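You operate a simulated robot arm through the tools that you are given. There is no shell and no other tool.

Carry out the task below with a simulated robot arm. There is one attempt and no reset: what you move stays moved.

JOB
Gauge the three rivets in the white plate and stand a tab beside the one that reads NO.
Fine: use the orange gauge and put it back; no tab beside the other two; rivets and pins stay as they are. Set down upright: orange gauge, tab.

Only the result counts: the job must be done as asked and must still hold three seconds after the hand-in. Knocking over, shifting, dropping, spilling or breaking anything else fails it.

ROBOT AND FRAMES
A 7-joint arm with a two-finger parallel gripper, fixed in place. Base frame: the origin is on the floor under the middle of its stand, x ahead of it, y to its left, z up. Readings come in m, degrees, newtons and seconds.
With the tool pointing down near the work surface it reaches from about 0.36 to 0.86 m from the base axis. Its first joint turns from -166.0 to 166.0 degrees. Payload 3.43 kg.
The tool frame sits at the grasp point between the pads (the TCP): z along the fingers, y along the line on which they close. The tips reach 0.034 m beyond it. The gripper opens to 0.128 m. The fingers are 0.024 m wide and 0.012 m thick; the gripper's body (0.048 by 0.13 m) begins 0.096 m behind the TCP.
Orientation is told as [roll, pitch, yaw] about the base's x, y, z axes, in that order, counted from this pose: with the fingers straight down and closing along the base's y, the tool's x points along the base's -x, its y along +y and its z along -z.

CONTROLS
- The arm moves only by the tool move_arm. Its argument "series" is a list of rows, each a list of 7 numbers: the shift along the tool's x, y, z in m, then the turn, a rotation vector about the tool's x, y, z in degrees, then the finger opening in m, from 0 to 0.128. In form: [[x, y, z, ax, ay, az, grip], ...]. A call has 1 to 20 rows; each row shifts and turns the commanded pose from where the row before left it, along the tool's axes as they then stand. A row lasts 0.2 s, in which the tool goes at most 0.05 m and 8.6 degrees; a call with a longer step from one row to the next is refused whole, and so is a gripper value outside its range. A pose out of reach is approached as far as the arm can. The call stops where the force on the tool passes 40 N (or 10 N more than at its start, if that is more) or the arm is blocked; 0.2 s more then pass. The fingers move at their own pace (about 0.153 m/s each) and stop on an object; they squeeze with about 26 N. The grip force told is the motor's: it shows also when the fingers shut on nothing. Time passes only in rows, and 0.2 s behind the last, so rows that do not move let the fingers close. It gives the time, the measured TCP pose, the force on the tool (base axes), the opening and the grip force at its end, in the units of the frame above (readings bear some noise), with the torque about the TCP (base axes, N m) and any sound that the robot's microphone picked up.
- Cameras (640 x 400 px; columns grow to the right, rows downward): "scene" is fixed at [0.3986, 0.6502, 1.7726]; the picture's right is [-0.94, -0.35, 0.00], its down [-0.28, 0.76, -0.59] and it looks along [0.20, -0.55, -0.81] (base axes); focal length 331 px, centre (320, 200). "wrist" rides on the gripper at [0.076, -0.011, -0.16] in the tool frame; the picture's right is [0.15, 0.99, 0.00], its down [-0.88, 0.13, -0.46] and it looks along [-0.45, 0.07, 0.89] (tool axes); focal length 234 px, centre (320, 200). There is no depth. A picture from a camera that has moved, and an enlarged one, comes with that camera's place and axes in the base frame and with its lens.
- snapshot(camera): a new picture of that camera. It takes no simulated time.
- enlarge(camera, box): a new picture of the part [left, top, right, bottom] of that camera's present view, enlarged. It takes no simulated time.
- sign_off(): hands the job in; it is judged then, once.

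Nothing tells you positions but the pictures and the camera data. Unless the task says otherwise, let go and move clear before handing in.

The tools are called as name(argument=value, ...) on one line, values as JSON. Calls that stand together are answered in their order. move_arm: Moves the arm, as the interface text tells. Its arguments: {"type":"object","properties":{"series":{"type":"array"}},"required":["series"]} The other tools are called the same way: snapshot (camera) takes a picture; enlarge (camera, box) takes an enlarged picture of a part of a camera's view; sign_off () hands the job in.

At the start:

```text
time: 0.0
tool_pos: [0.4388, 0.3515, 1.3869]
orientation: [0.0, 0.0, 0.0]
wrist_force: [0.5, 0.4, -0.6]
moment: [0.03, 0.01, 0.03]
grip_width: 0.1282
finger_force: 0.0
```

scene: 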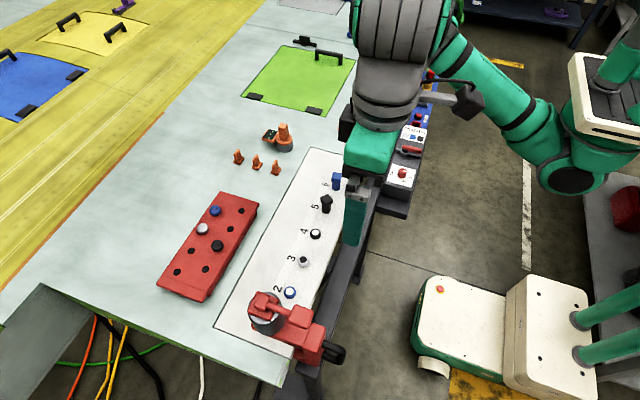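
wrist: 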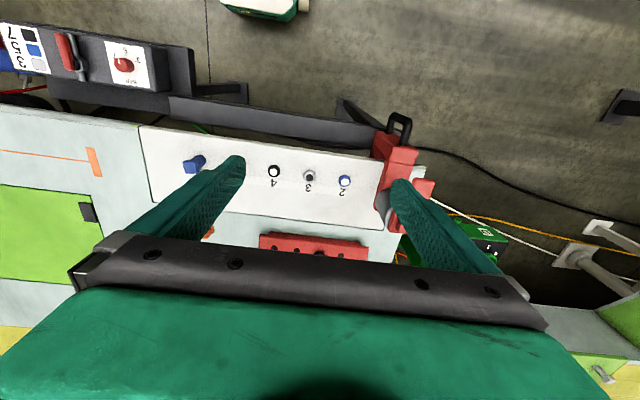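

I see a bench with a white numbered plate, a red rack with pins, an orange device with three small orange tabs, and the arm hanging above. I'll take enlarged pictures first to understand the gauge, rivets and tabs.

enlarge(camera="scene", box=[220, 110, 360, 200])

enlarge(camera="scene", box=[200, 160, 380, 350])

enlarge(camera="scene", box=[360, 80, 460, 220])

enlarge(camera="scene", box=[150, 180, 270, 310])

```text
4.44 times, centred on (290, 155) of scene
camera zoom: at [0.3986, 0.6502, 1.7726], right [-0.94, -0.35, 0.0], down [-0.28, 0.76, -0.59], along [0.2, -0.55, -0.81], focal length 1470 px, centre (453, 400)
```

zoom: 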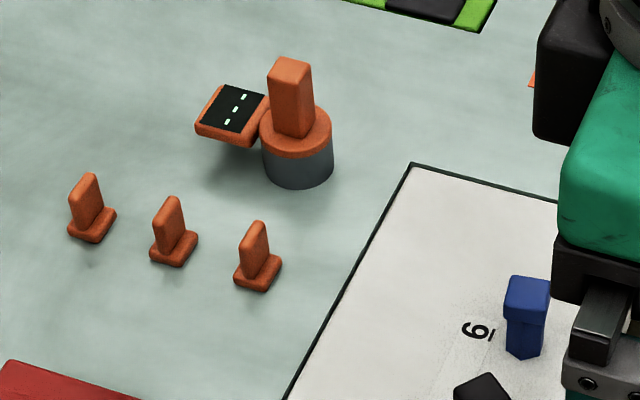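

```text
2.11 times, centred on (290, 255) of scene
camera zoom: at [0.3986, 0.6502, 1.7726], right [-0.94, -0.35, 0.0], down [-0.28, 0.76, -0.59], along [0.2, -0.55, -0.81], focal length 696 px, centre (383, 84)
```

zoom: 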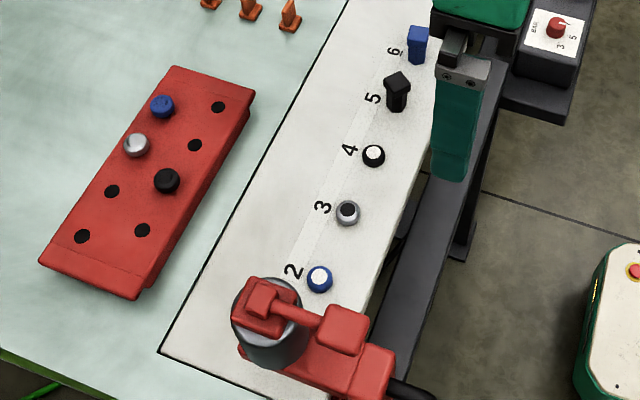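

```text
2.86 times, centred on (410, 150) of scene
camera zoom: at [0.3986, 0.6502, 1.7726], right [-0.94, -0.35, 0.0], down [-0.28, 0.76, -0.59], along [0.2, -0.55, -0.81], focal length 945 px, centre (63, 343)
```

zoom: 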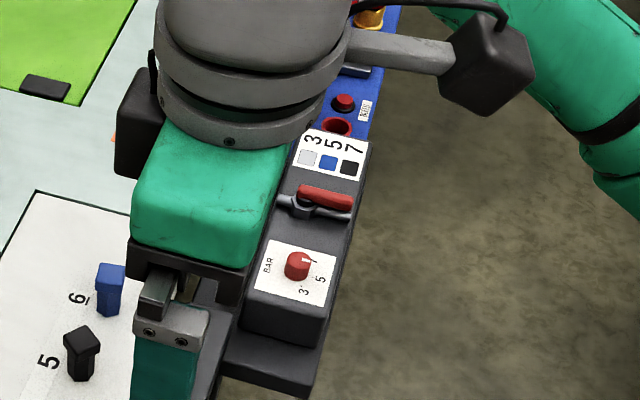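

```text
3.08 times, centred on (210, 245) of scene
camera zoom: at [0.3986, 0.6502, 1.7726], right [-0.94, -0.35, 0.0], down [-0.28, 0.76, -0.59], along [0.2, -0.55, -0.81], focal length 1018 px, centre (658, 62)
```

zoom: 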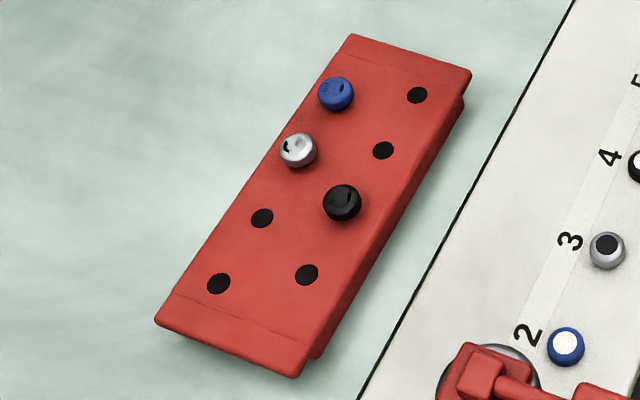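

The bench top appears to be about z ≈ 1.04 m. The rivets stand near x ≈ 0.55 at y ≈ 0.425, 0.345 and 0.264, the gauge is near (0.74, 0.01), and the tabs are near y ≈ 0.106. I'll move high above the gauge and tabs for a closer look.

move_arm(series=[[-0.022, -0.029, 0.008, 0, 0, 0, 0.128], [-0.022, -0.029, 0.008, 0, 0, 0, 0.128], [-0.022, -0.029, 0.008, 0, 0, 0, 0.128], [-0.022, -0.029, 0.008, 0, 0, 0, 0.128], [-0.022, -0.029, 0.008, 0, 0, 0, 0.128], [-0.022, -0.029, 0.008, 0, 0, 0, 0.128], [-0.022, -0.029, 0.008, 0, 0, 0, 0.128], [-0.022, -0.029, 0.008, 0, 0, 0, 0.128], [-0.022, -0.029, 0.008, 0, 0, 0, 0.128], [-0.022, -0.029, 0.008, 0, 0, 0, 0.128], [0, 0, 0, 0, 0, 0, 0.128]])

snapshot(camera="wrist")

snapshot(camera="scene")

```text
time: 2.4
tool_pos: [0.6583, 0.0612, 1.3069]
orientation: [0.0, 0.0, 0.0]
wrist_force: [-0.2, 0.3, -0.6]
moment: [0.01, -0.02, -0.01]
grip_width: 0.1281
finger_force: 0.0
```

```text
taken
camera wrist: at [0.5833, 0.0493, 1.4658], right [-0.15, 0.99, 0.0], down [0.88, 0.13, 0.46], along [0.45, 0.07, -0.89], focal length 234 px, centre (320, 200)
```

wrist: 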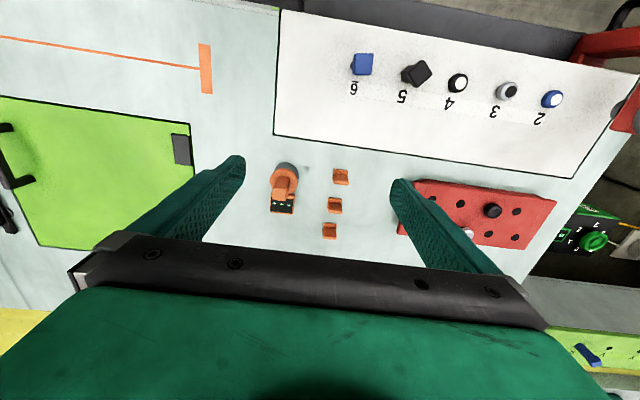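

```text
taken
```

scene: 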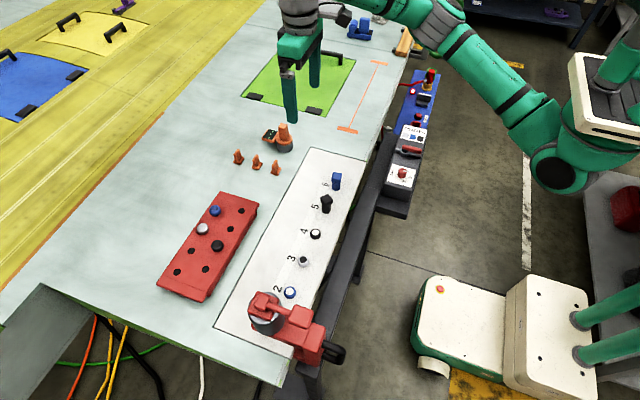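

enlarge(camera="wrist", box=[250, 150, 370, 250])

enlarge(camera="wrist", box=[330, 40, 590, 140])

enlarge(camera="scene", box=[250, 160, 370, 320])

enlarge(camera="scene", box=[370, 60, 450, 210])

```text
4.00 times, centred on (310, 200) of wrist
camera zoom: at [0.5833, 0.0493, 1.4658], right [-0.15, 0.99, 0.0], down [0.88, 0.13, 0.46], along [0.45, 0.07, -0.89], focal length 937 px, centre (360, 200)
```

zoom: 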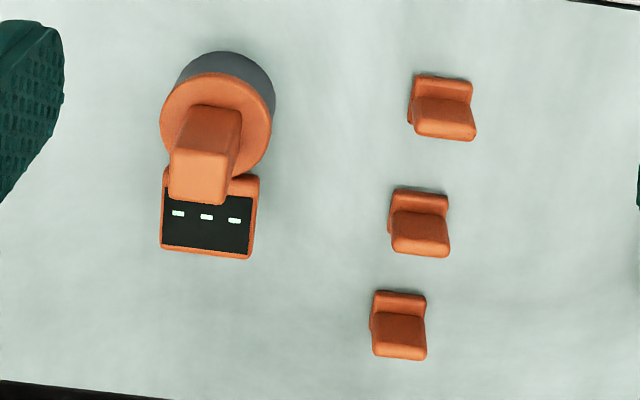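

```text
2.46 times, centred on (460, 90) of wrist
camera zoom: at [0.5833, 0.0493, 1.4658], right [-0.15, 0.99, 0.0], down [0.88, 0.13, 0.46], along [0.45, 0.07, -0.89], focal length 576 px, centre (-25, 471)
```

zoom: 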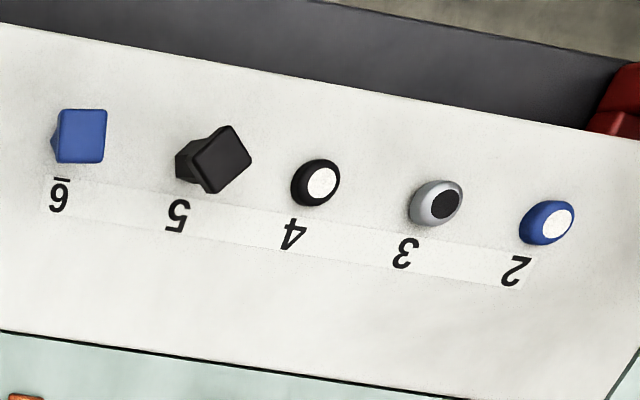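

```text
2.50 times, centred on (310, 240) of scene
camera zoom: at [0.3986, 0.6502, 1.7726], right [-0.94, -0.35, 0.0], down [-0.28, 0.76, -0.59], along [0.2, -0.55, -0.81], focal length 827 px, centre (345, 100)
```

zoom: 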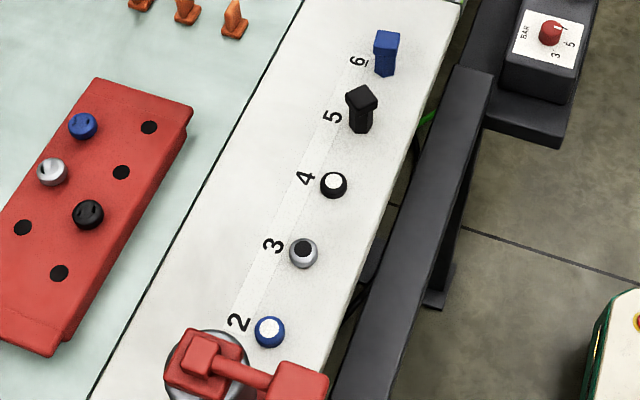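

```text
2.67 times, centred on (410, 135) of scene
camera zoom: at [0.3986, 0.6502, 1.7726], right [-0.94, -0.35, 0.0], down [-0.28, 0.76, -0.59], along [0.2, -0.55, -0.81], focal length 882 px, centre (80, 373)
```

zoom: 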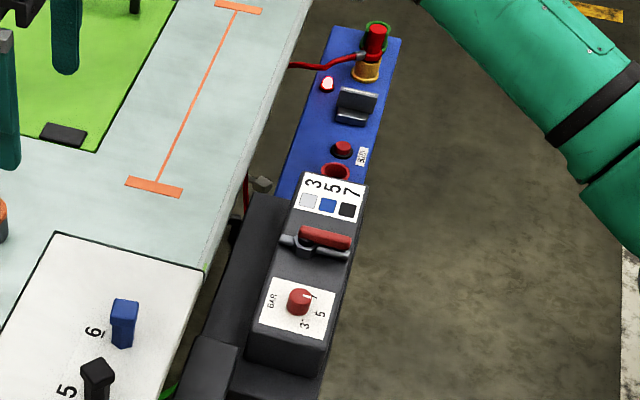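

The gauge is a grey cup with an orange flange and an upright handle block about 0.10 m tall, and its display currently shows dashes. The rivets are the three rings at 2, 3 and 4; 5 and 6 are uncompressed pins. I'll move down near the gauge for a closer measurement.

move_arm(series=[[-0.006, -0.012, 0.021, 0, 0, 0, 0.128], [-0.006, -0.012, 0.021, 0, 0, 0, 0.128], [-0.006, -0.012, 0.021, 0, 0, 0, 0.128], [-0.006, -0.011, 0.02, 0, 0, 0, 0.128], [0, 0, 0, 0, 0, 0, 0.128]])

snapshot(camera="wrist")

enlarge(camera="wrist", box=[240, 130, 440, 255])

enlarge(camera="scene", box=[230, 110, 310, 180])

```text
time: 3.6
tool_pos: [0.6822, 0.0131, 1.2255]
orientation: [0.0, 0.1, 0.1]
wrist_force: [-0.9, -0.7, 0.4]
moment: [-0.02, 0.02, -0.02]
grip_width: 0.1278
finger_force: 0.0
```

```text
taken
camera wrist: at [0.6068, 0.0019, 1.3838], right [-0.15, 0.99, 0.0], down [0.88, 0.13, 0.46], along [0.45, 0.07, -0.89], focal length 234 px, centre (320, 200)
```

wrist: 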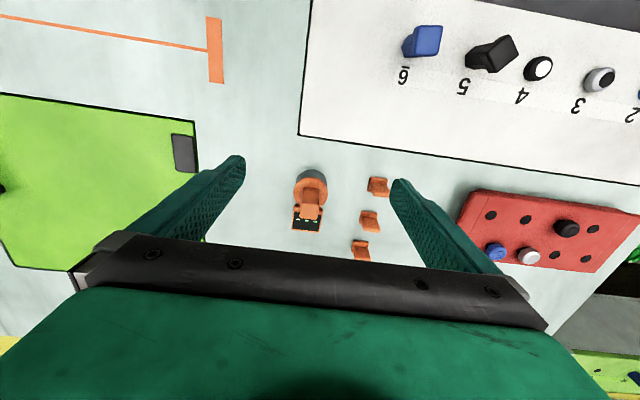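

```text
3.20 times, centred on (340, 192) of wrist
camera zoom: at [0.6068, 0.0019, 1.3838], right [-0.15, 0.99, 0.0], down [0.88, 0.13, 0.46], along [0.45, 0.07, -0.89], focal length 749 px, centre (256, 224)
```

zoom: 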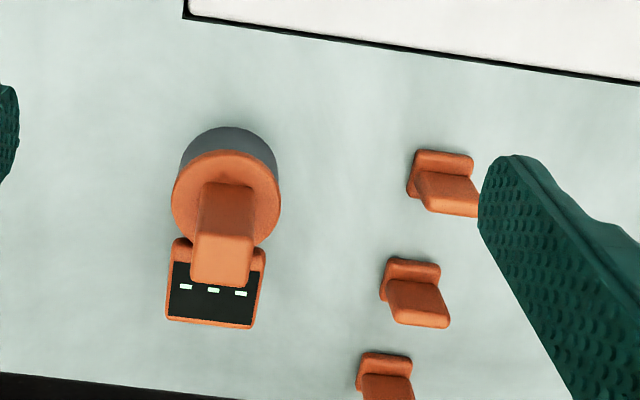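

```text
5.71 times, centred on (270, 145) of scene
camera zoom: at [0.3986, 0.6502, 1.7726], right [-0.94, -0.35, 0.0], down [-0.28, 0.76, -0.59], along [0.2, -0.55, -0.81], focal length 1890 px, centre (606, 514)
```

zoom: 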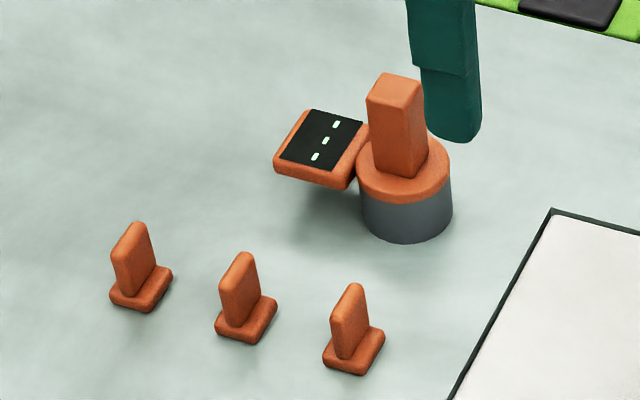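

The handle top is a roughly 21 mm square at about (0.748, 0.0115, 1.135), and the table is at about z ≈ 1.05. Next I'll zoom in on the rivets, then hover over them to measure.

enlarge(camera="scene", box=[270, 215, 350, 265])

enlarge(camera="scene", box=[240, 250, 350, 360])

enlarge(camera="scene", box=[290, 160, 360, 230])

enlarge(camera="scene", box=[250, 150, 290, 180])

```text
8.00 times, centred on (310, 240) of scene
camera zoom: at [0.3986, 0.6502, 1.7726], right [-0.94, -0.35, 0.0], down [-0.28, 0.76, -0.59], along [0.2, -0.55, -0.81], focal length 2646 px, centre (400, -120)
```

zoom: 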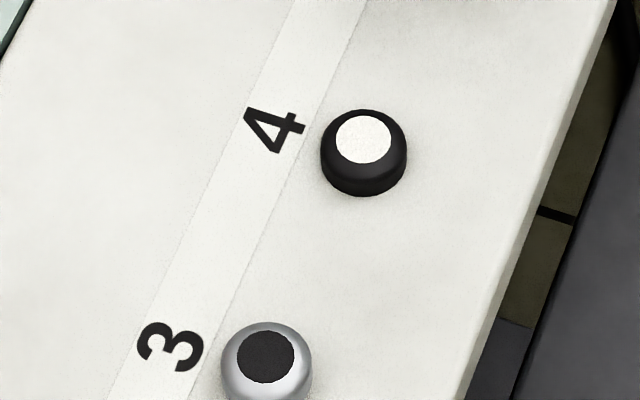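

```text
3.64 times, centred on (295, 305) of scene
camera zoom: at [0.3986, 0.6502, 1.7726], right [-0.94, -0.35, 0.0], down [-0.28, 0.76, -0.59], along [0.2, -0.55, -0.81], focal length 1203 px, centre (411, -182)
```

zoom: 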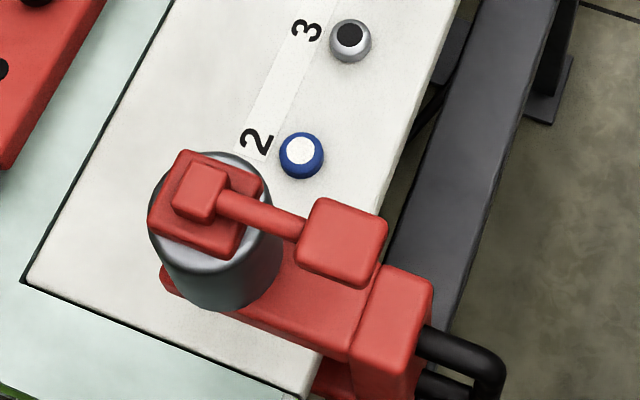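

```text
5.71 times, centred on (325, 195) of scene
camera zoom: at [0.3986, 0.6502, 1.7726], right [-0.94, -0.35, 0.0], down [-0.28, 0.76, -0.59], along [0.2, -0.55, -0.81], focal length 1890 px, centre (291, 229)
```

zoom: 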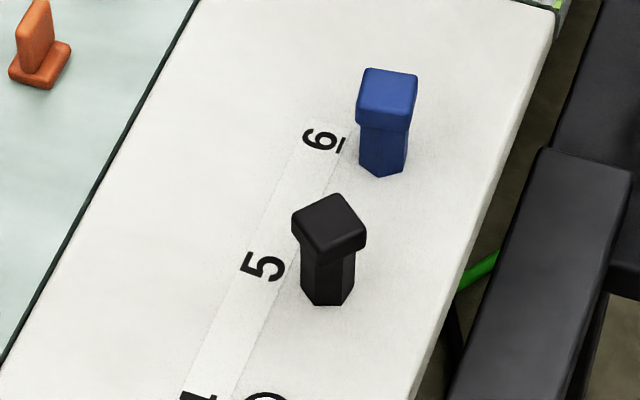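

```text
13.33 times, centred on (270, 165) of scene
camera zoom: at [0.3986, 0.6502, 1.7726], right [-0.94, -0.35, 0.0], down [-0.28, 0.76, -0.59], along [0.2, -0.55, -0.81], focal length 4411 px, centre (987, 667)
```

zoom: 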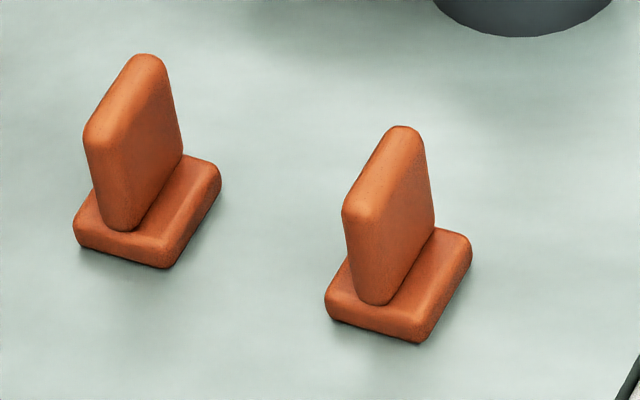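

Estimated rivets are at x ≈ 0.553, y ≈ 0.268 / 0.348 / 0.428, about 27 mm in diameter, with tops near z ≈ 1.066. I'll hover over them with the wrist camera to refine these numbers.

move_arm(series=[[0.0182, 0.0335, 0, 0, 0, 0, 0.128], [0.0182, 0.0335, 0, 0, 0, 0, 0.128], [0.0182, 0.0335, 0, 0, 0, 0, 0.128], [0.0182, 0.0335, 0, 0, 0, 0, 0.128], [0.0182, 0.0335, 0, 0, 0, 0, 0.128], [0.0182, 0.0335, 0, 0, 0, 0, 0.128], [0.0182, 0.0335, 0, 0, 0, 0, 0.128], [0.0182, 0.0335, 0, 0, 0, 0, 0.128], [0.0182, 0.0335, 0, 0, 0, 0, 0.128], [0.0182, 0.0335, 0, 0, 0, 0, 0.128], [0, 0, 0, 0, 0, 0, 0.128]])

snapshot(camera="wrist")

enlarge(camera="wrist", box=[220, 100, 420, 225])

snapshot(camera="scene")

```text
time: 6.0
tool_pos: [0.5003, 0.3513, 1.2255]
orientation: [0.0, 0.0, 0.1]
wrist_force: [0.9, -0.2, -0.2]
moment: [-0.01, 0.04, -0.01]
grip_width: 0.1279
finger_force: 0.1
```

```text
taken
camera wrist: at [0.4248, 0.3396, 1.3839], right [-0.15, 0.99, 0.0], down [0.88, 0.13, 0.46], along [0.45, 0.07, -0.89], focal length 234 px, centre (320, 200)
```

wrist: 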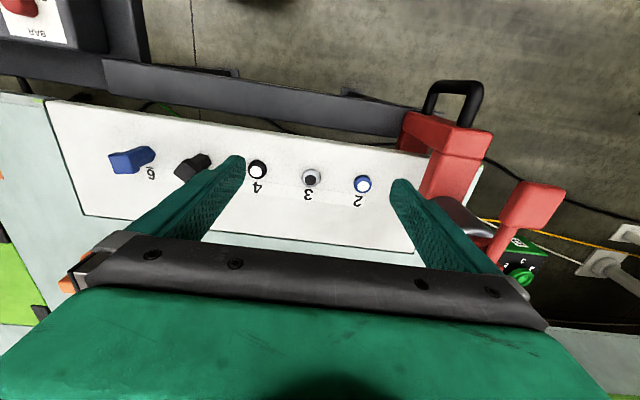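

```text
3.20 times, centred on (320, 162) of wrist
camera zoom: at [0.4248, 0.3396, 1.3839], right [-0.15, 0.99, 0.0], down [0.88, 0.13, 0.46], along [0.45, 0.07, -0.89], focal length 749 px, centre (320, 320)
```

zoom: 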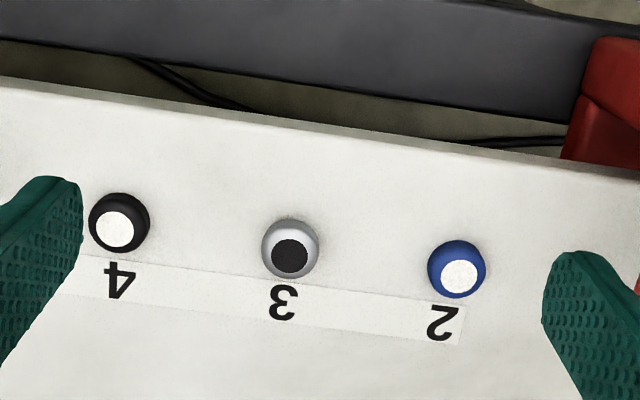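

```text
taken
```

scene: 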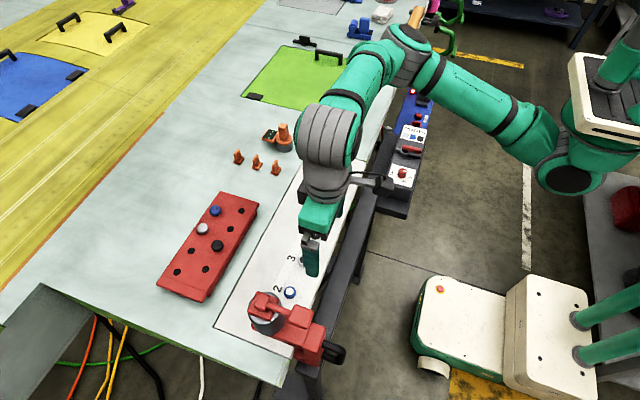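

Rivet positions are refined to about x ≈ 0.555, y ≈ 0.266 / 0.346 / 0.426, tops at z ≈ 1.06. Now I'll move above the gauge handle with the fingers partly closed and check alignment before descending.

move_arm(series=[[-0.0248, -0.0339, 0, 0, 0, 0, 0.07], [-0.0248, -0.0339, 0, 0, 0, 0, 0.07], [-0.0248, -0.0339, 0, 0, 0, 0, 0.07], [-0.0248, -0.0339, 0, 0, 0, 0, 0.07], [-0.0248, -0.0339, 0, 0, 0, 0, 0.07], [-0.0248, -0.0339, 0, 0, 0, 0, 0.07], [-0.0248, -0.0339, 0, 0, 0, 0, 0.07], [-0.0248, -0.0339, 0, 0, 0, 0, 0.07], [-0.0248, -0.0339, 0, 0, 0, 0, 0.07], [-0.0248, -0.0339, 0, 0, 0, 0, 0.07], [0, 0, 0.02, 0, 0, 0, 0.07], [0, 0, 0, 0, 0, 0, 0.07]])

snapshot(camera="wrist")

enlarge(camera="wrist", box=[240, 110, 400, 210])

enlarge(camera="scene", box=[240, 80, 320, 160])

```text
time: 8.6
tool_pos: [0.7496, 0.0103, 1.2027]
orientation: [0.0, 0.0, 0.0]
wrist_force: [-0.5, -0.1, 0.3]
moment: [0.01, 0.0, -0.01]
grip_width: 0.0702
finger_force: 0.2
```

```text
taken
camera wrist: at [0.6728, -0.0014, 1.3632], right [-0.15, 0.99, 0.0], down [0.88, 0.13, 0.46], along [0.45, 0.07, -0.89], focal length 234 px, centre (320, 200)
```

wrist: 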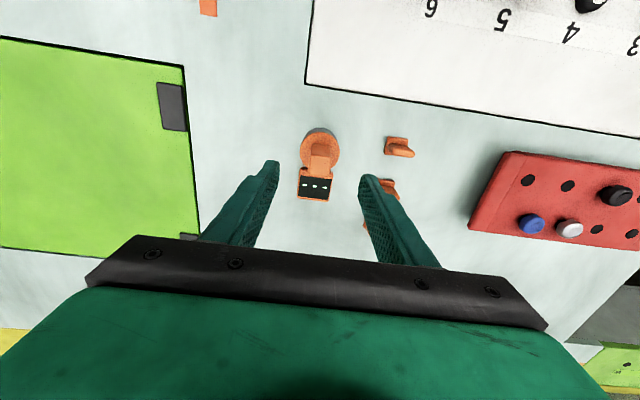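

```text
4.00 times, centred on (320, 160) of wrist
camera zoom: at [0.6728, -0.0014, 1.3632], right [-0.15, 0.99, 0.0], down [0.88, 0.13, 0.46], along [0.45, 0.07, -0.89], focal length 937 px, centre (320, 360)
```

zoom: 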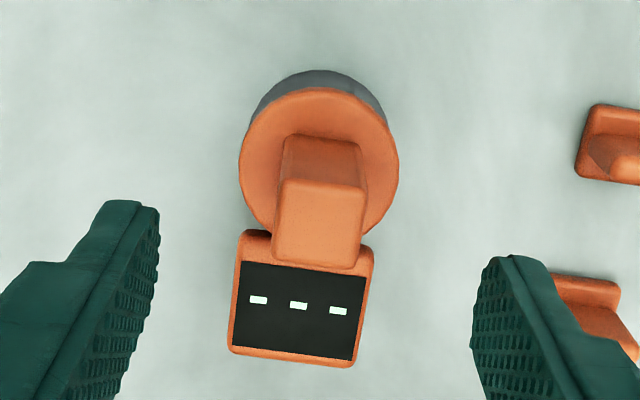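

```text
5.00 times, centred on (280, 120) of scene
camera zoom: at [0.3986, 0.6502, 1.7726], right [-0.94, -0.35, 0.0], down [-0.28, 0.76, -0.59], along [0.2, -0.55, -0.81], focal length 1654 px, centre (520, 600)
```

zoom: 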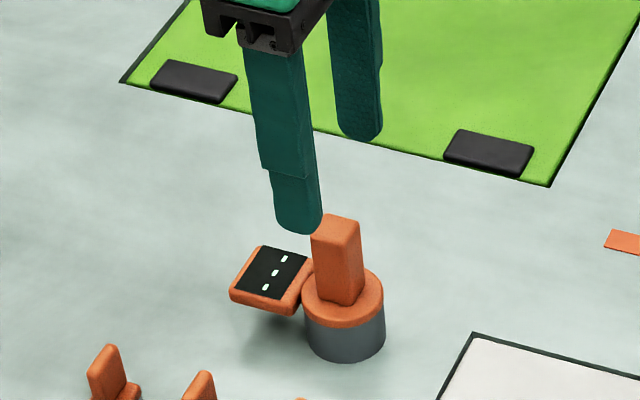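

The fingers straddle the handle, centred to about 1 mm. I'll descend straight down to about z ≈ 1.128 and then check the clearance before closing.

move_arm(series=[[-0.001, 0, 0.015, 0, 0, 0, 0.06], [0, 0, 0.015, 0, 0, 0, 0.06], [0, 0, 0.015, 0, 0, 0, 0.06], [0, 0, 0.015, 0, 0, 0, 0.06], [0, 0, 0.01, 0, 0, 0, 0.06], [0, 0, 0.003, 0, 0, 0, 0.06], [0, 0, 0, 0, 0, 0, 0.06]])

enlarge(camera="wrist", box=[240, 130, 400, 230])

enlarge(camera="scene", box=[250, 100, 310, 160])

```text
time: 10.2
tool_pos: [0.7498, 0.0101, 1.1303]
orientation: [0.1, 0.0, 0.1]
wrist_force: [0.0, 0.1, 0.1]
moment: [0.03, -0.01, 0.0]
grip_width: 0.0598
finger_force: 0.0
```

```text
4.00 times, centred on (320, 180) of wrist
camera zoom: at [0.6747, -0.0016, 1.2899], right [-0.15, 0.99, 0.0], down [0.88, 0.13, 0.46], along [0.45, 0.07, -0.89], focal length 937 px, centre (320, 280)
```

zoom: 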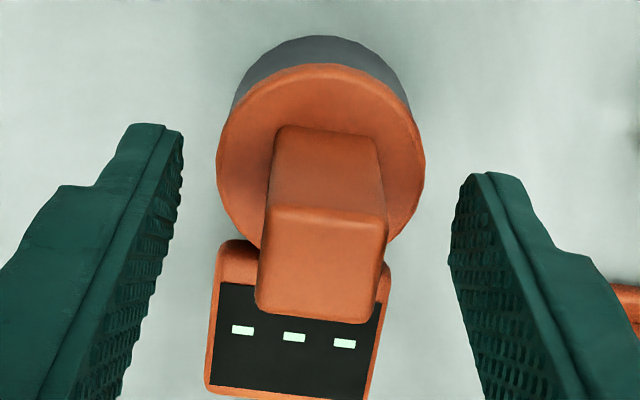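

```text
6.67 times, centred on (280, 130) of scene
camera zoom: at [0.3986, 0.6502, 1.7726], right [-0.94, -0.35, 0.0], down [-0.28, 0.76, -0.59], along [0.2, -0.55, -0.81], focal length 2205 px, centre (587, 667)
```

zoom: 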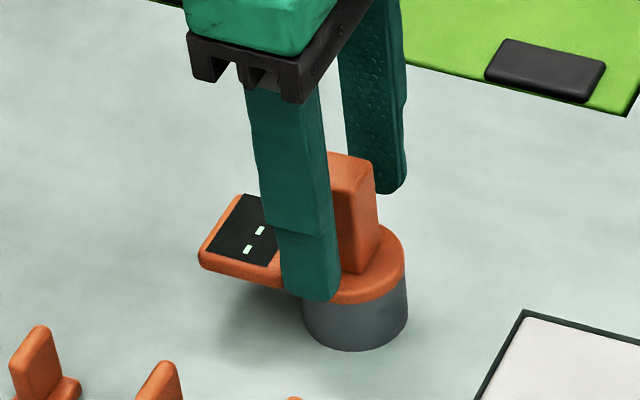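

The handle is centred between the fingers and the tips clear the flange. I'll close the gripper on the handle now.

move_arm(series=[[0, 0, 0, 0, 0, 0, 0.03], [0, 0, 0, 0, 0, 0, 0.015], [0, 0, 0, 0, 0, 0, 0.01], [0, 0, 0, 0, 0, 0, 0.01]])

enlarge(camera="wrist", box=[240, 130, 400, 230])

enlarge(camera="scene", box=[250, 100, 310, 160])

```text
time: 11.2
tool_pos: [0.7489, 0.0102, 1.1311]
orientation: [0.0, 0.1, 0.0]
wrist_force: [-0.6, -0.4, 0.2]
moment: [0.01, 0.02, 0.03]
grip_width: 0.0228
finger_force: 26.1
```

```text
4.00 times, centred on (320, 180) of wrist
camera zoom: at [0.6747, -0.0015, 1.29], right [-0.15, 0.99, 0.0], down [0.88, 0.13, 0.46], along [0.45, 0.07, -0.89], focal length 937 px, centre (320, 280)
```

zoom: 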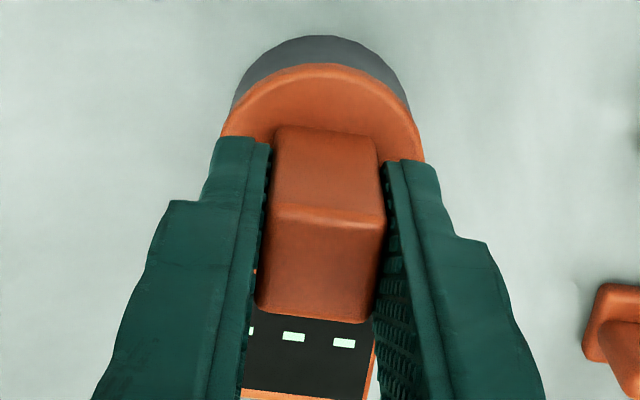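

```text
6.67 times, centred on (280, 130) of scene
camera zoom: at [0.3986, 0.6502, 1.7726], right [-0.94, -0.35, 0.0], down [-0.28, 0.76, -0.59], along [0.2, -0.55, -0.81], focal length 2205 px, centre (587, 667)
```

zoom: 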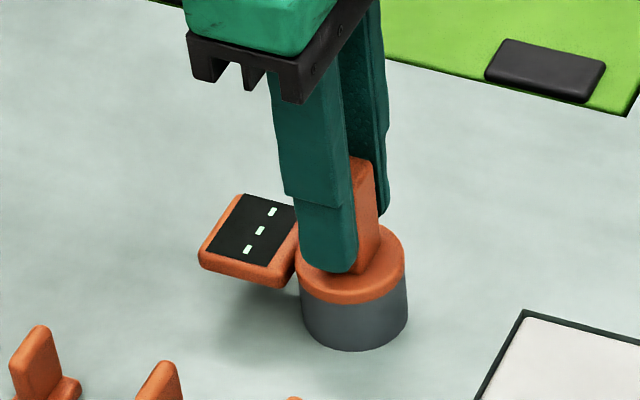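

The gauge is firmly gripped at 22.8 mm and hasn't moved. I'll lift it 10 cm straight up and verify.

move_arm(series=[[0, 0, -0.005, 0, 0, 0, 0.01], [0, 0, -0.01, 0, 0, 0, 0.01], [0, 0, -0.015, 0, 0, 0, 0.01], [0, 0, -0.02, 0, 0, 0, 0.01], [0, 0, -0.025, 0, 0, 0, 0.01], [0, 0, -0.025, 0, 0, 0, 0.01], [0, 0, 0, 0, 0, 0, 0.01]])

snapshot(camera="wrist")

enlarge(camera="scene", box=[240, 60, 340, 160])

```text
time: 12.8
tool_pos: [0.7485, 0.0103, 1.2319]
orientation: [0.0, 0.0, 0.0]
wrist_force: [0.3, 0.0, -4.8]
moment: [-0.02, 0.06, 0.01]
grip_width: 0.0231
finger_force: 26.0
```

```text
taken
camera wrist: at [0.6734, -0.0018, 1.3904], right [-0.15, 0.99, 0.0], down [0.88, 0.13, 0.46], along [0.45, 0.07, -0.89], focal length 234 px, centre (320, 200)
```

wrist: 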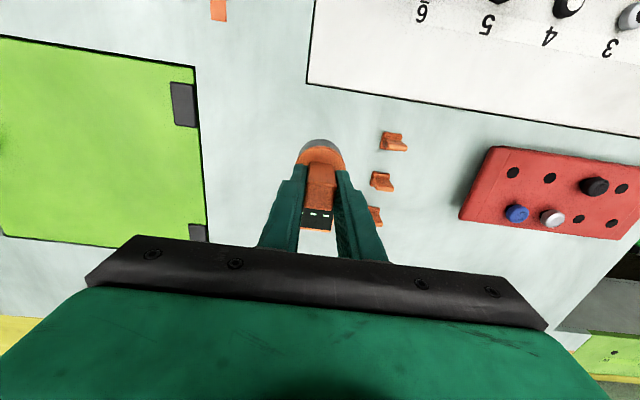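

```text
4.00 times, centred on (290, 110) of scene
camera zoom: at [0.3986, 0.6502, 1.7726], right [-0.94, -0.35, 0.0], down [-0.28, 0.76, -0.59], along [0.2, -0.55, -0.81], focal length 1323 px, centre (440, 560)
```

zoom: 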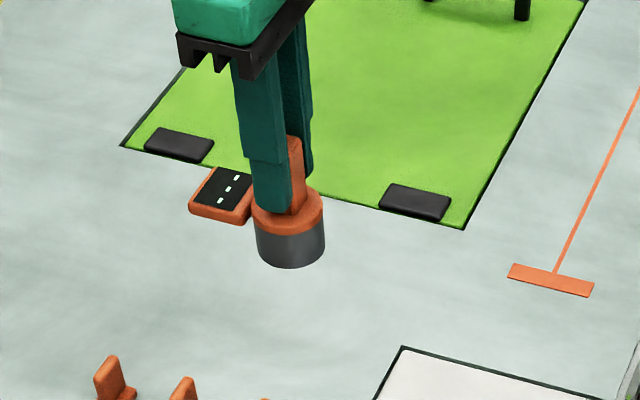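

The gauge is held level and upright. I'll carry it above rivet 4 with the cup bottom about 8 cm above the rivet.

move_arm(series=[[0.0242, 0.032, 0, 0, 0, 0, 0.01], [0.0242, 0.032, 0, 0, 0, 0, 0.01], [0.0242, 0.032, 0, 0, 0, 0, 0.01], [0.0242, 0.032, 0, 0, 0, 0, 0.01], [0.0242, 0.032, 0, 0, 0, 0, 0.01], [0.0242, 0.032, 0, 0, 0, 0, 0.01], [0.0242, 0.032, 0, 0, 0, 0, 0.01], [0.0242, 0.032, 0, 0, 0, 0, 0.01], [0, 0, 0, 0, 0, 0, 0.01], [0, 0, 0, 0, 0, 0, 0.01]])

snapshot(camera="wrist")

enlarge(camera="scene", box=[270, 170, 350, 260])

```text
time: 15.0
tool_pos: [0.5586, 0.2639, 1.2304]
orientation: [-0.1, 0.0, 0.0]
wrist_force: [0.8, 0.0, -4.6]
moment: [0.04, 0.05, 0.03]
grip_width: 0.0229
finger_force: 25.9
```

```text
taken
camera wrist: at [0.4826, 0.2532, 1.3904], right [-0.15, 0.99, 0.0], down [0.88, 0.13, 0.46], along [0.45, 0.07, -0.89], focal length 234 px, centre (320, 200)
```

wrist: 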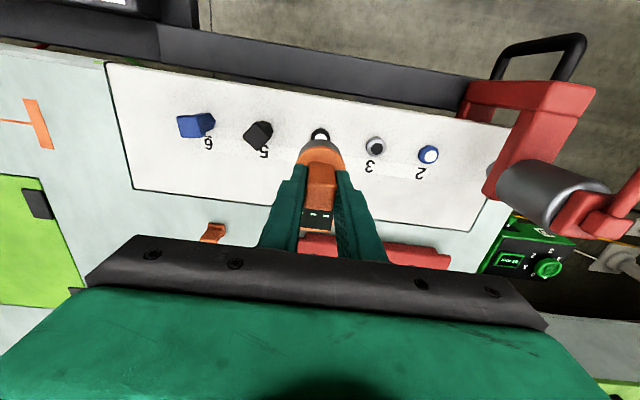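

```text
4.44 times, centred on (310, 215) of scene
camera zoom: at [0.3986, 0.6502, 1.7726], right [-0.94, -0.35, 0.0], down [-0.28, 0.76, -0.59], along [0.2, -0.55, -0.81], focal length 1470 px, centre (364, 133)
```

zoom: 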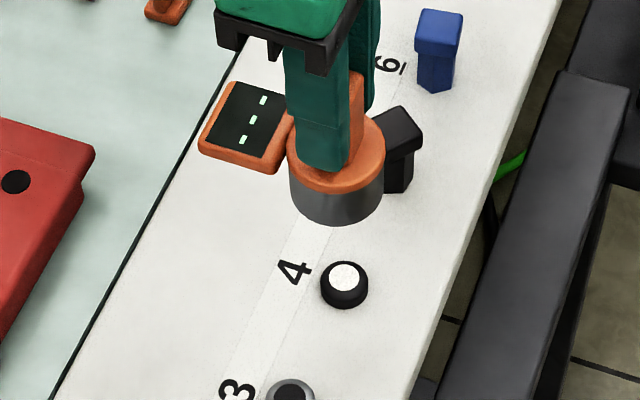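

From the scene view, the cup centre is about (0.5565, 0.266) and rivet 4 about (0.5537, 0.2657). I'll correct x by 3 mm and lower by 5 cm, then re-check the alignment.

move_arm(series=[[0.003, 0, 0.01, 0, 0, 0, 0.01], [0, 0, 0.02, 0, 0, 0, 0.01], [0, 0, 0.02, 0, 0, 0, 0.01], [0, 0, 0.01, 0, 0, 0, 0.01], [0, 0, 0, 0, 0, 0, 0.01], [0, 0, 0, 0, 0, 0, 0.01]])

enlarge(camera="wrist", box=[240, 80, 400, 180])

enlarge(camera="scene", box=[280, 190, 350, 260])

```text
time: 16.4
tool_pos: [0.5542, 0.2647, 1.1709]
orientation: [0.0, 0.0, 0.0]
wrist_force: [0.4, 0.5, -5.1]
moment: [0.0, 0.0, -0.04]
grip_width: 0.0227
finger_force: 26.4
```

```text
4.00 times, centred on (320, 130) of wrist
camera zoom: at [0.4789, 0.2531, 1.3304], right [-0.15, 0.99, 0.0], down [0.88, 0.13, 0.46], along [0.45, 0.07, -0.89], focal length 937 px, centre (320, 480)
```

zoom: 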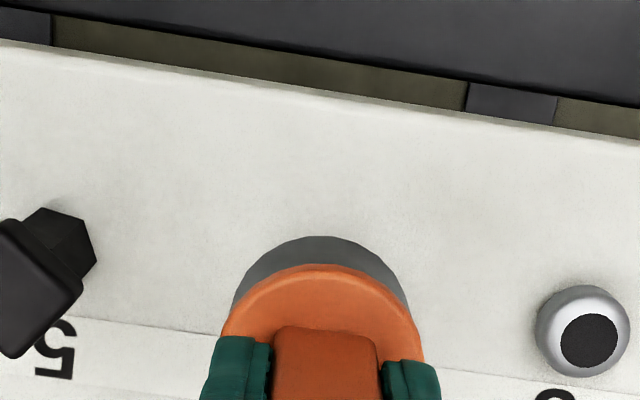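

```text
5.71 times, centred on (315, 225) of scene
camera zoom: at [0.3986, 0.6502, 1.7726], right [-0.94, -0.35, 0.0], down [-0.28, 0.76, -0.59], along [0.2, -0.55, -0.81], focal length 1890 px, centre (349, 57)
```

zoom: 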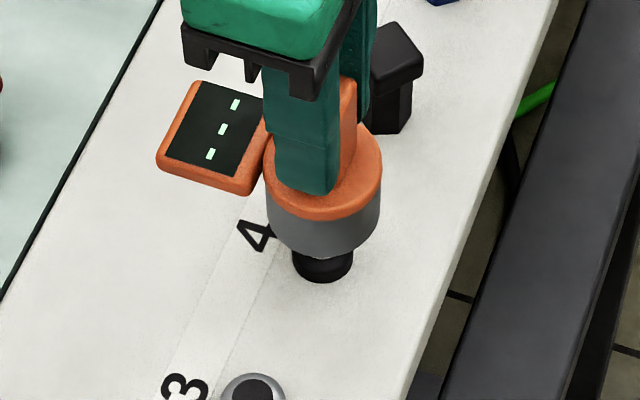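

The cup and rivet 4 are now aligned to within about 0.5 mm. I'll lower slowly over the rivet and watch the force.

move_arm(series=[[0, 0, 0.008, 0, 0, 0, 0.01], [0, 0, 0.008, 0, 0, 0, 0.01], [0, 0, 0.006, 0, 0, 0, 0.01], [0, 0, 0.004, 0, 0, 0, 0.01], [0, 0, 0.004, 0, 0, 0, 0.01], [0, 0, 0, 0, 0, 0, 0.01]])

enlarge(camera="scene", box=[280, 190, 350, 260])

```text
time: 17.8
tool_pos: [0.5524, 0.2656, 1.1396]
orientation: [0.0, 0.1, 0.0]
wrist_force: [0.8, -0.4, -4.8]
moment: [-0.01, 0.01, -0.01]
grip_width: 0.0226
finger_force: 25.9
```

```text
5.71 times, centred on (315, 225) of scene
camera zoom: at [0.3986, 0.6502, 1.7726], right [-0.94, -0.35, 0.0], down [-0.28, 0.76, -0.59], along [0.2, -0.55, -0.81], focal length 1890 px, centre (349, 57)
```

zoom: 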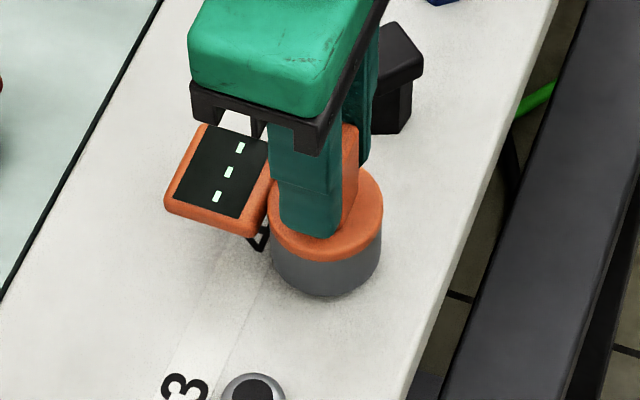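

No contact yet and the cup surrounds the rivet; about 9 mm remain. I'll continue in 2 mm steps.

move_arm(series=[[0, 0, 0.002, 0, 0, 0, 0.01], [0, 0, 0.002, 0, 0, 0, 0.01], [0, 0, 0, 0, 0, 0, 0.01]])

enlarge(camera="scene", box=[280, 190, 350, 260])

snapshot(camera="wrist")

```text
time: 18.6
tool_pos: [0.5532, 0.2663, 1.137]
orientation: [-0.1, 0.0, -0.1]
wrist_force: [-1.5, 0.0, -5.0]
moment: [-0.02, 0.05, -0.02]
grip_width: 0.0228
finger_force: 26.2
```

```text
5.71 times, centred on (315, 225) of scene
camera zoom: at [0.3986, 0.6502, 1.7726], right [-0.94, -0.35, 0.0], down [-0.28, 0.76, -0.59], along [0.2, -0.55, -0.81], focal length 1890 px, centre (349, 57)
```

zoom: 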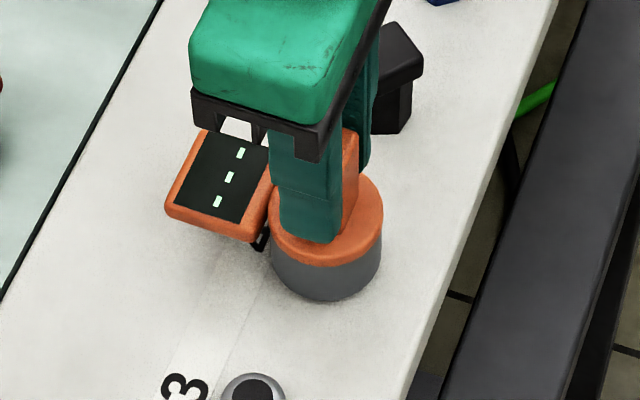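

```text
taken
camera wrist: at [0.4775, 0.2543, 1.2962], right [-0.15, 0.99, 0.0], down [0.88, 0.13, 0.46], along [0.45, 0.07, -0.89], focal length 234 px, centre (320, 200)
```

wrist: 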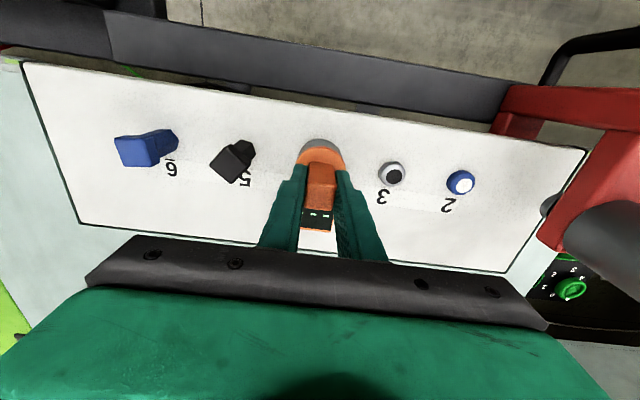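

Still free with no added force. I'll continue slowly downward.

move_arm(series=[[0, 0, 0.0015, 0, 0, 0, 0.01], [0, 0, 0.0015, 0, 0, 0, 0.01], [0, 0, 0, 0, 0, 0, 0.01]])

enlarge(camera="scene", box=[280, 190, 350, 260])

```text
time: 19.4
tool_pos: [0.5515, 0.2665, 1.133]
orientation: [0.0, -0.1, 0.0]
wrist_force: [0.2, -0.4, -4.1]
moment: [-0.03, 0.03, 0.0]
grip_width: 0.0226
finger_force: 26.1
```

```text
5.71 times, centred on (315, 225) of scene
camera zoom: at [0.3986, 0.6502, 1.7726], right [-0.94, -0.35, 0.0], down [-0.28, 0.76, -0.59], along [0.2, -0.55, -0.81], focal length 1890 px, centre (349, 57)
```

zoom: 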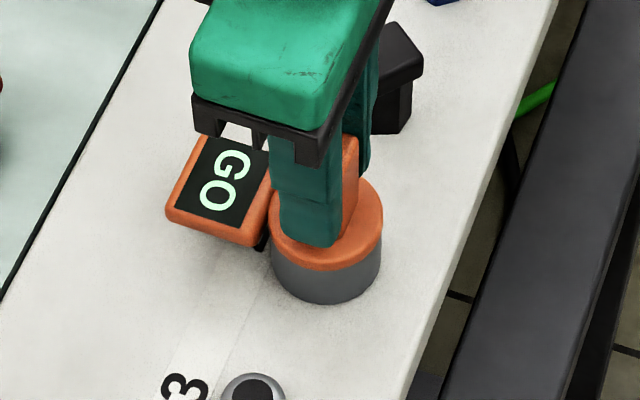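

The display reads GO at rivet 4. I'll lower one more millimetre and hold to check that the reading is stable.

move_arm(series=[[0, 0, 0.001, 0, 0, 0, 0.01], [0, 0, 0, 0, 0, 0, 0.01], [0, 0, 0, 0, 0, 0, 0.01], [0, 0, 0, 0, 0, 0, 0.01]])

enlarge(camera="scene", box=[280, 190, 350, 260])

enlarge(camera="wrist", box=[260, 120, 380, 240])

```text
time: 20.4
tool_pos: [0.5534, 0.2656, 1.1317]
orientation: [0.1, 0.0, 0.0]
wrist_force: [0.3, 0.3, -4.5]
moment: [-0.01, 0.03, -0.03]
grip_width: 0.0226
finger_force: 25.7
```

```text
5.71 times, centred on (315, 225) of scene
camera zoom: at [0.3986, 0.6502, 1.7726], right [-0.94, -0.35, 0.0], down [-0.28, 0.76, -0.59], along [0.2, -0.55, -0.81], focal length 1890 px, centre (349, 57)
```

zoom: 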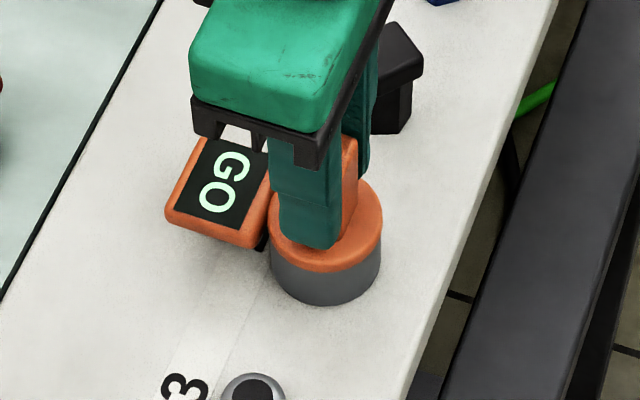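

```text
3.33 times, centred on (320, 180) of wrist
camera zoom: at [0.4777, 0.2547, 1.2918], right [-0.15, 0.99, 0.0], down [0.88, 0.13, 0.46], along [0.45, 0.07, -0.89], focal length 781 px, centre (320, 267)
```

zoom: 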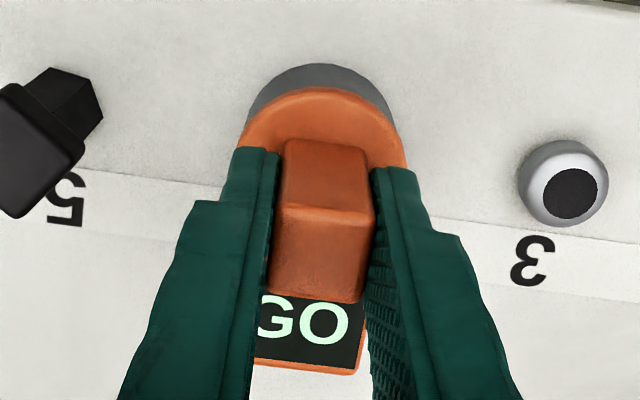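

Rivet 4 reads GO steadily. Next I'll lift 45 mm and shift to rivet 3 (+79.5 mm in y), then check alignment.

move_arm(series=[[0, 0, -0.01, 0, 0, 0, 0.01], [0, 0, -0.015, 0, 0, 0, 0.01], [0, 0, -0.02, 0, 0, 0, 0.01], [0, 0.02, 0, 0, 0, 0, 0.01], [0, 0.02, 0, 0, 0, 0, 0.01], [0, 0.02, 0, 0, 0, 0, 0.01], [0, 0.0195, 0, 0, 0, 0, 0.01], [0, 0, 0, 0, 0, 0, 0.01], [0, 0, 0, 0, 0, 0, 0.01]])

enlarge(camera="scene", box=[265, 215, 335, 285])

enlarge(camera="wrist", box=[240, 80, 400, 180])

```text
time: 22.4
tool_pos: [0.5527, 0.346, 1.177]
orientation: [0.0, 0.0, 0.0]
wrist_force: [-0.1, -0.1, -4.2]
moment: [0.04, 0.02, 0.02]
grip_width: 0.0229
finger_force: 26.9
```

```text
5.71 times, centred on (300, 250) of scene
camera zoom: at [0.3986, 0.6502, 1.7726], right [-0.94, -0.35, 0.0], down [-0.28, 0.76, -0.59], along [0.2, -0.55, -0.81], focal length 1890 px, centre (434, -86)
```

zoom: 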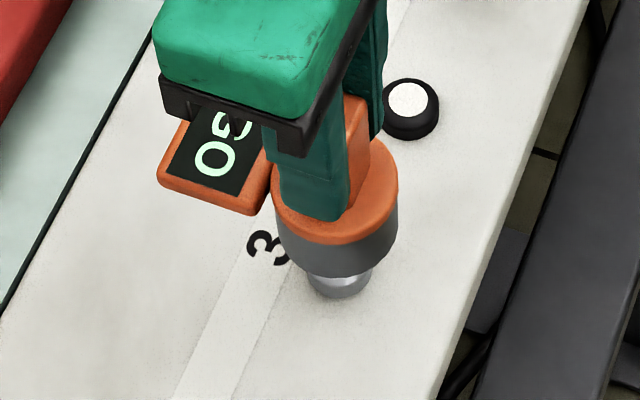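

```text
4.00 times, centred on (320, 130) of wrist
camera zoom: at [0.4779, 0.3342, 1.3369], right [-0.15, 0.99, 0.0], down [0.88, 0.13, 0.46], along [0.45, 0.07, -0.89], focal length 937 px, centre (320, 480)
```

zoom: 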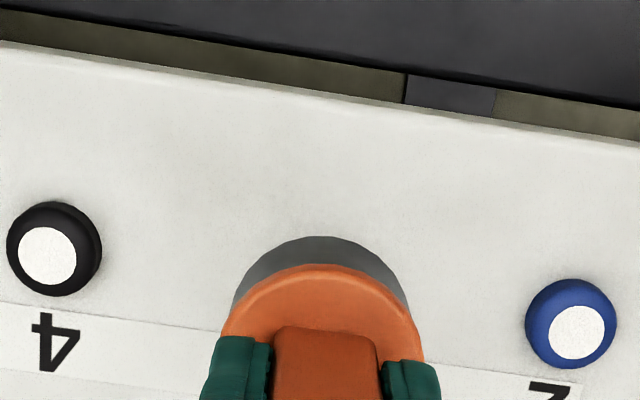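

The display still holds GO from the last reading, so I'll need to watch for a fresh reading. The cup is within about 1 mm of rivet 3, so I'll apply that small correction and lower most of the way.

move_arm(series=[[-0.001, -0.001, 0.01, 0, 0, 0, 0.01], [0, 0, 0.01, 0, 0, 0, 0.01], [0, 0, 0.006, 0, 0, 0, 0.01], [0, 0, 0.005, 0, 0, 0, 0.01], [0, 0, 0.004, 0, 0, 0, 0.01], [0, 0, 0.003, 0, 0, 0, 0.01], [0, 0, 0, 0, 0, 0, 0.01]])

enlarge(camera="scene", box=[265, 215, 335, 285])

```text
time: 24.0
tool_pos: [0.5528, 0.3436, 1.1399]
orientation: [0.1, 0.0, 0.0]
wrist_force: [-0.3, 0.1, -5.0]
moment: [-0.01, 0.01, -0.01]
grip_width: 0.0228
finger_force: 26.3
```

```text
5.71 times, centred on (300, 250) of scene
camera zoom: at [0.3986, 0.6502, 1.7726], right [-0.94, -0.35, 0.0], down [-0.28, 0.76, -0.59], along [0.2, -0.55, -0.81], focal length 1890 px, centre (434, -86)
```

zoom: 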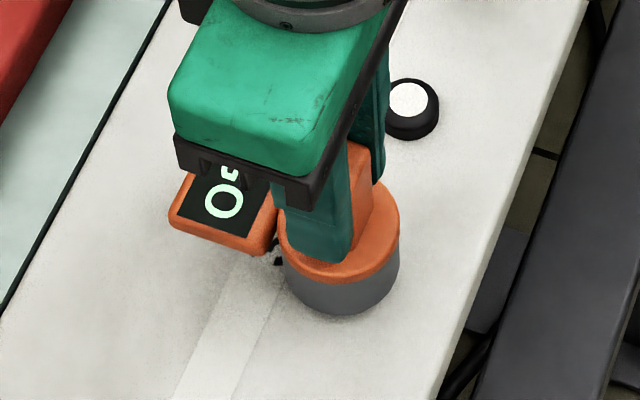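

The cup surrounds rivet 3 without contact. I'll lower the last few millimetres and read the display through the wrist camera as well.

move_arm(series=[[0, 0, 0.002, 0, 0, 0, 0.01], [0, 0, 0.002, 0, 0, 0, 0.01], [0, 0, 0.001, 0, 0, 0, 0.01], [0, 0, 0, 0, 0, 0, 0.01], [0, 0, 0, 0, 0, 0, 0.01]])

enlarge(camera="scene", box=[265, 215, 335, 285])

enlarge(camera="wrist", box=[260, 120, 380, 240])

```text
time: 25.2
tool_pos: [0.5524, 0.3452, 1.1357]
orientation: [0.0, 0.1, 0.1]
wrist_force: [0.2, -0.2, -5.3]
moment: [-0.01, 0.01, 0.01]
grip_width: 0.0226
finger_force: 26.1
```

```text
5.71 times, centred on (300, 250) of scene
camera zoom: at [0.3986, 0.6502, 1.7726], right [-0.94, -0.35, 0.0], down [-0.28, 0.76, -0.59], along [0.2, -0.55, -0.81], focal length 1890 px, centre (434, -86)
```

zoom: 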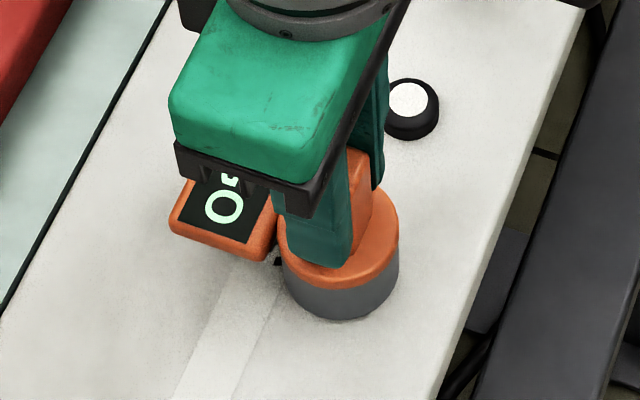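

```text
3.33 times, centred on (320, 180) of wrist
camera zoom: at [0.4789, 0.3329, 1.2943], right [-0.15, 0.99, 0.0], down [0.88, 0.13, 0.46], along [0.45, 0.07, -0.89], focal length 781 px, centre (320, 267)
```

zoom: 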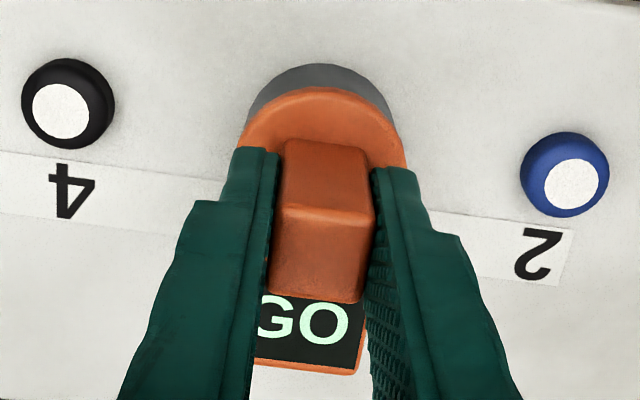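

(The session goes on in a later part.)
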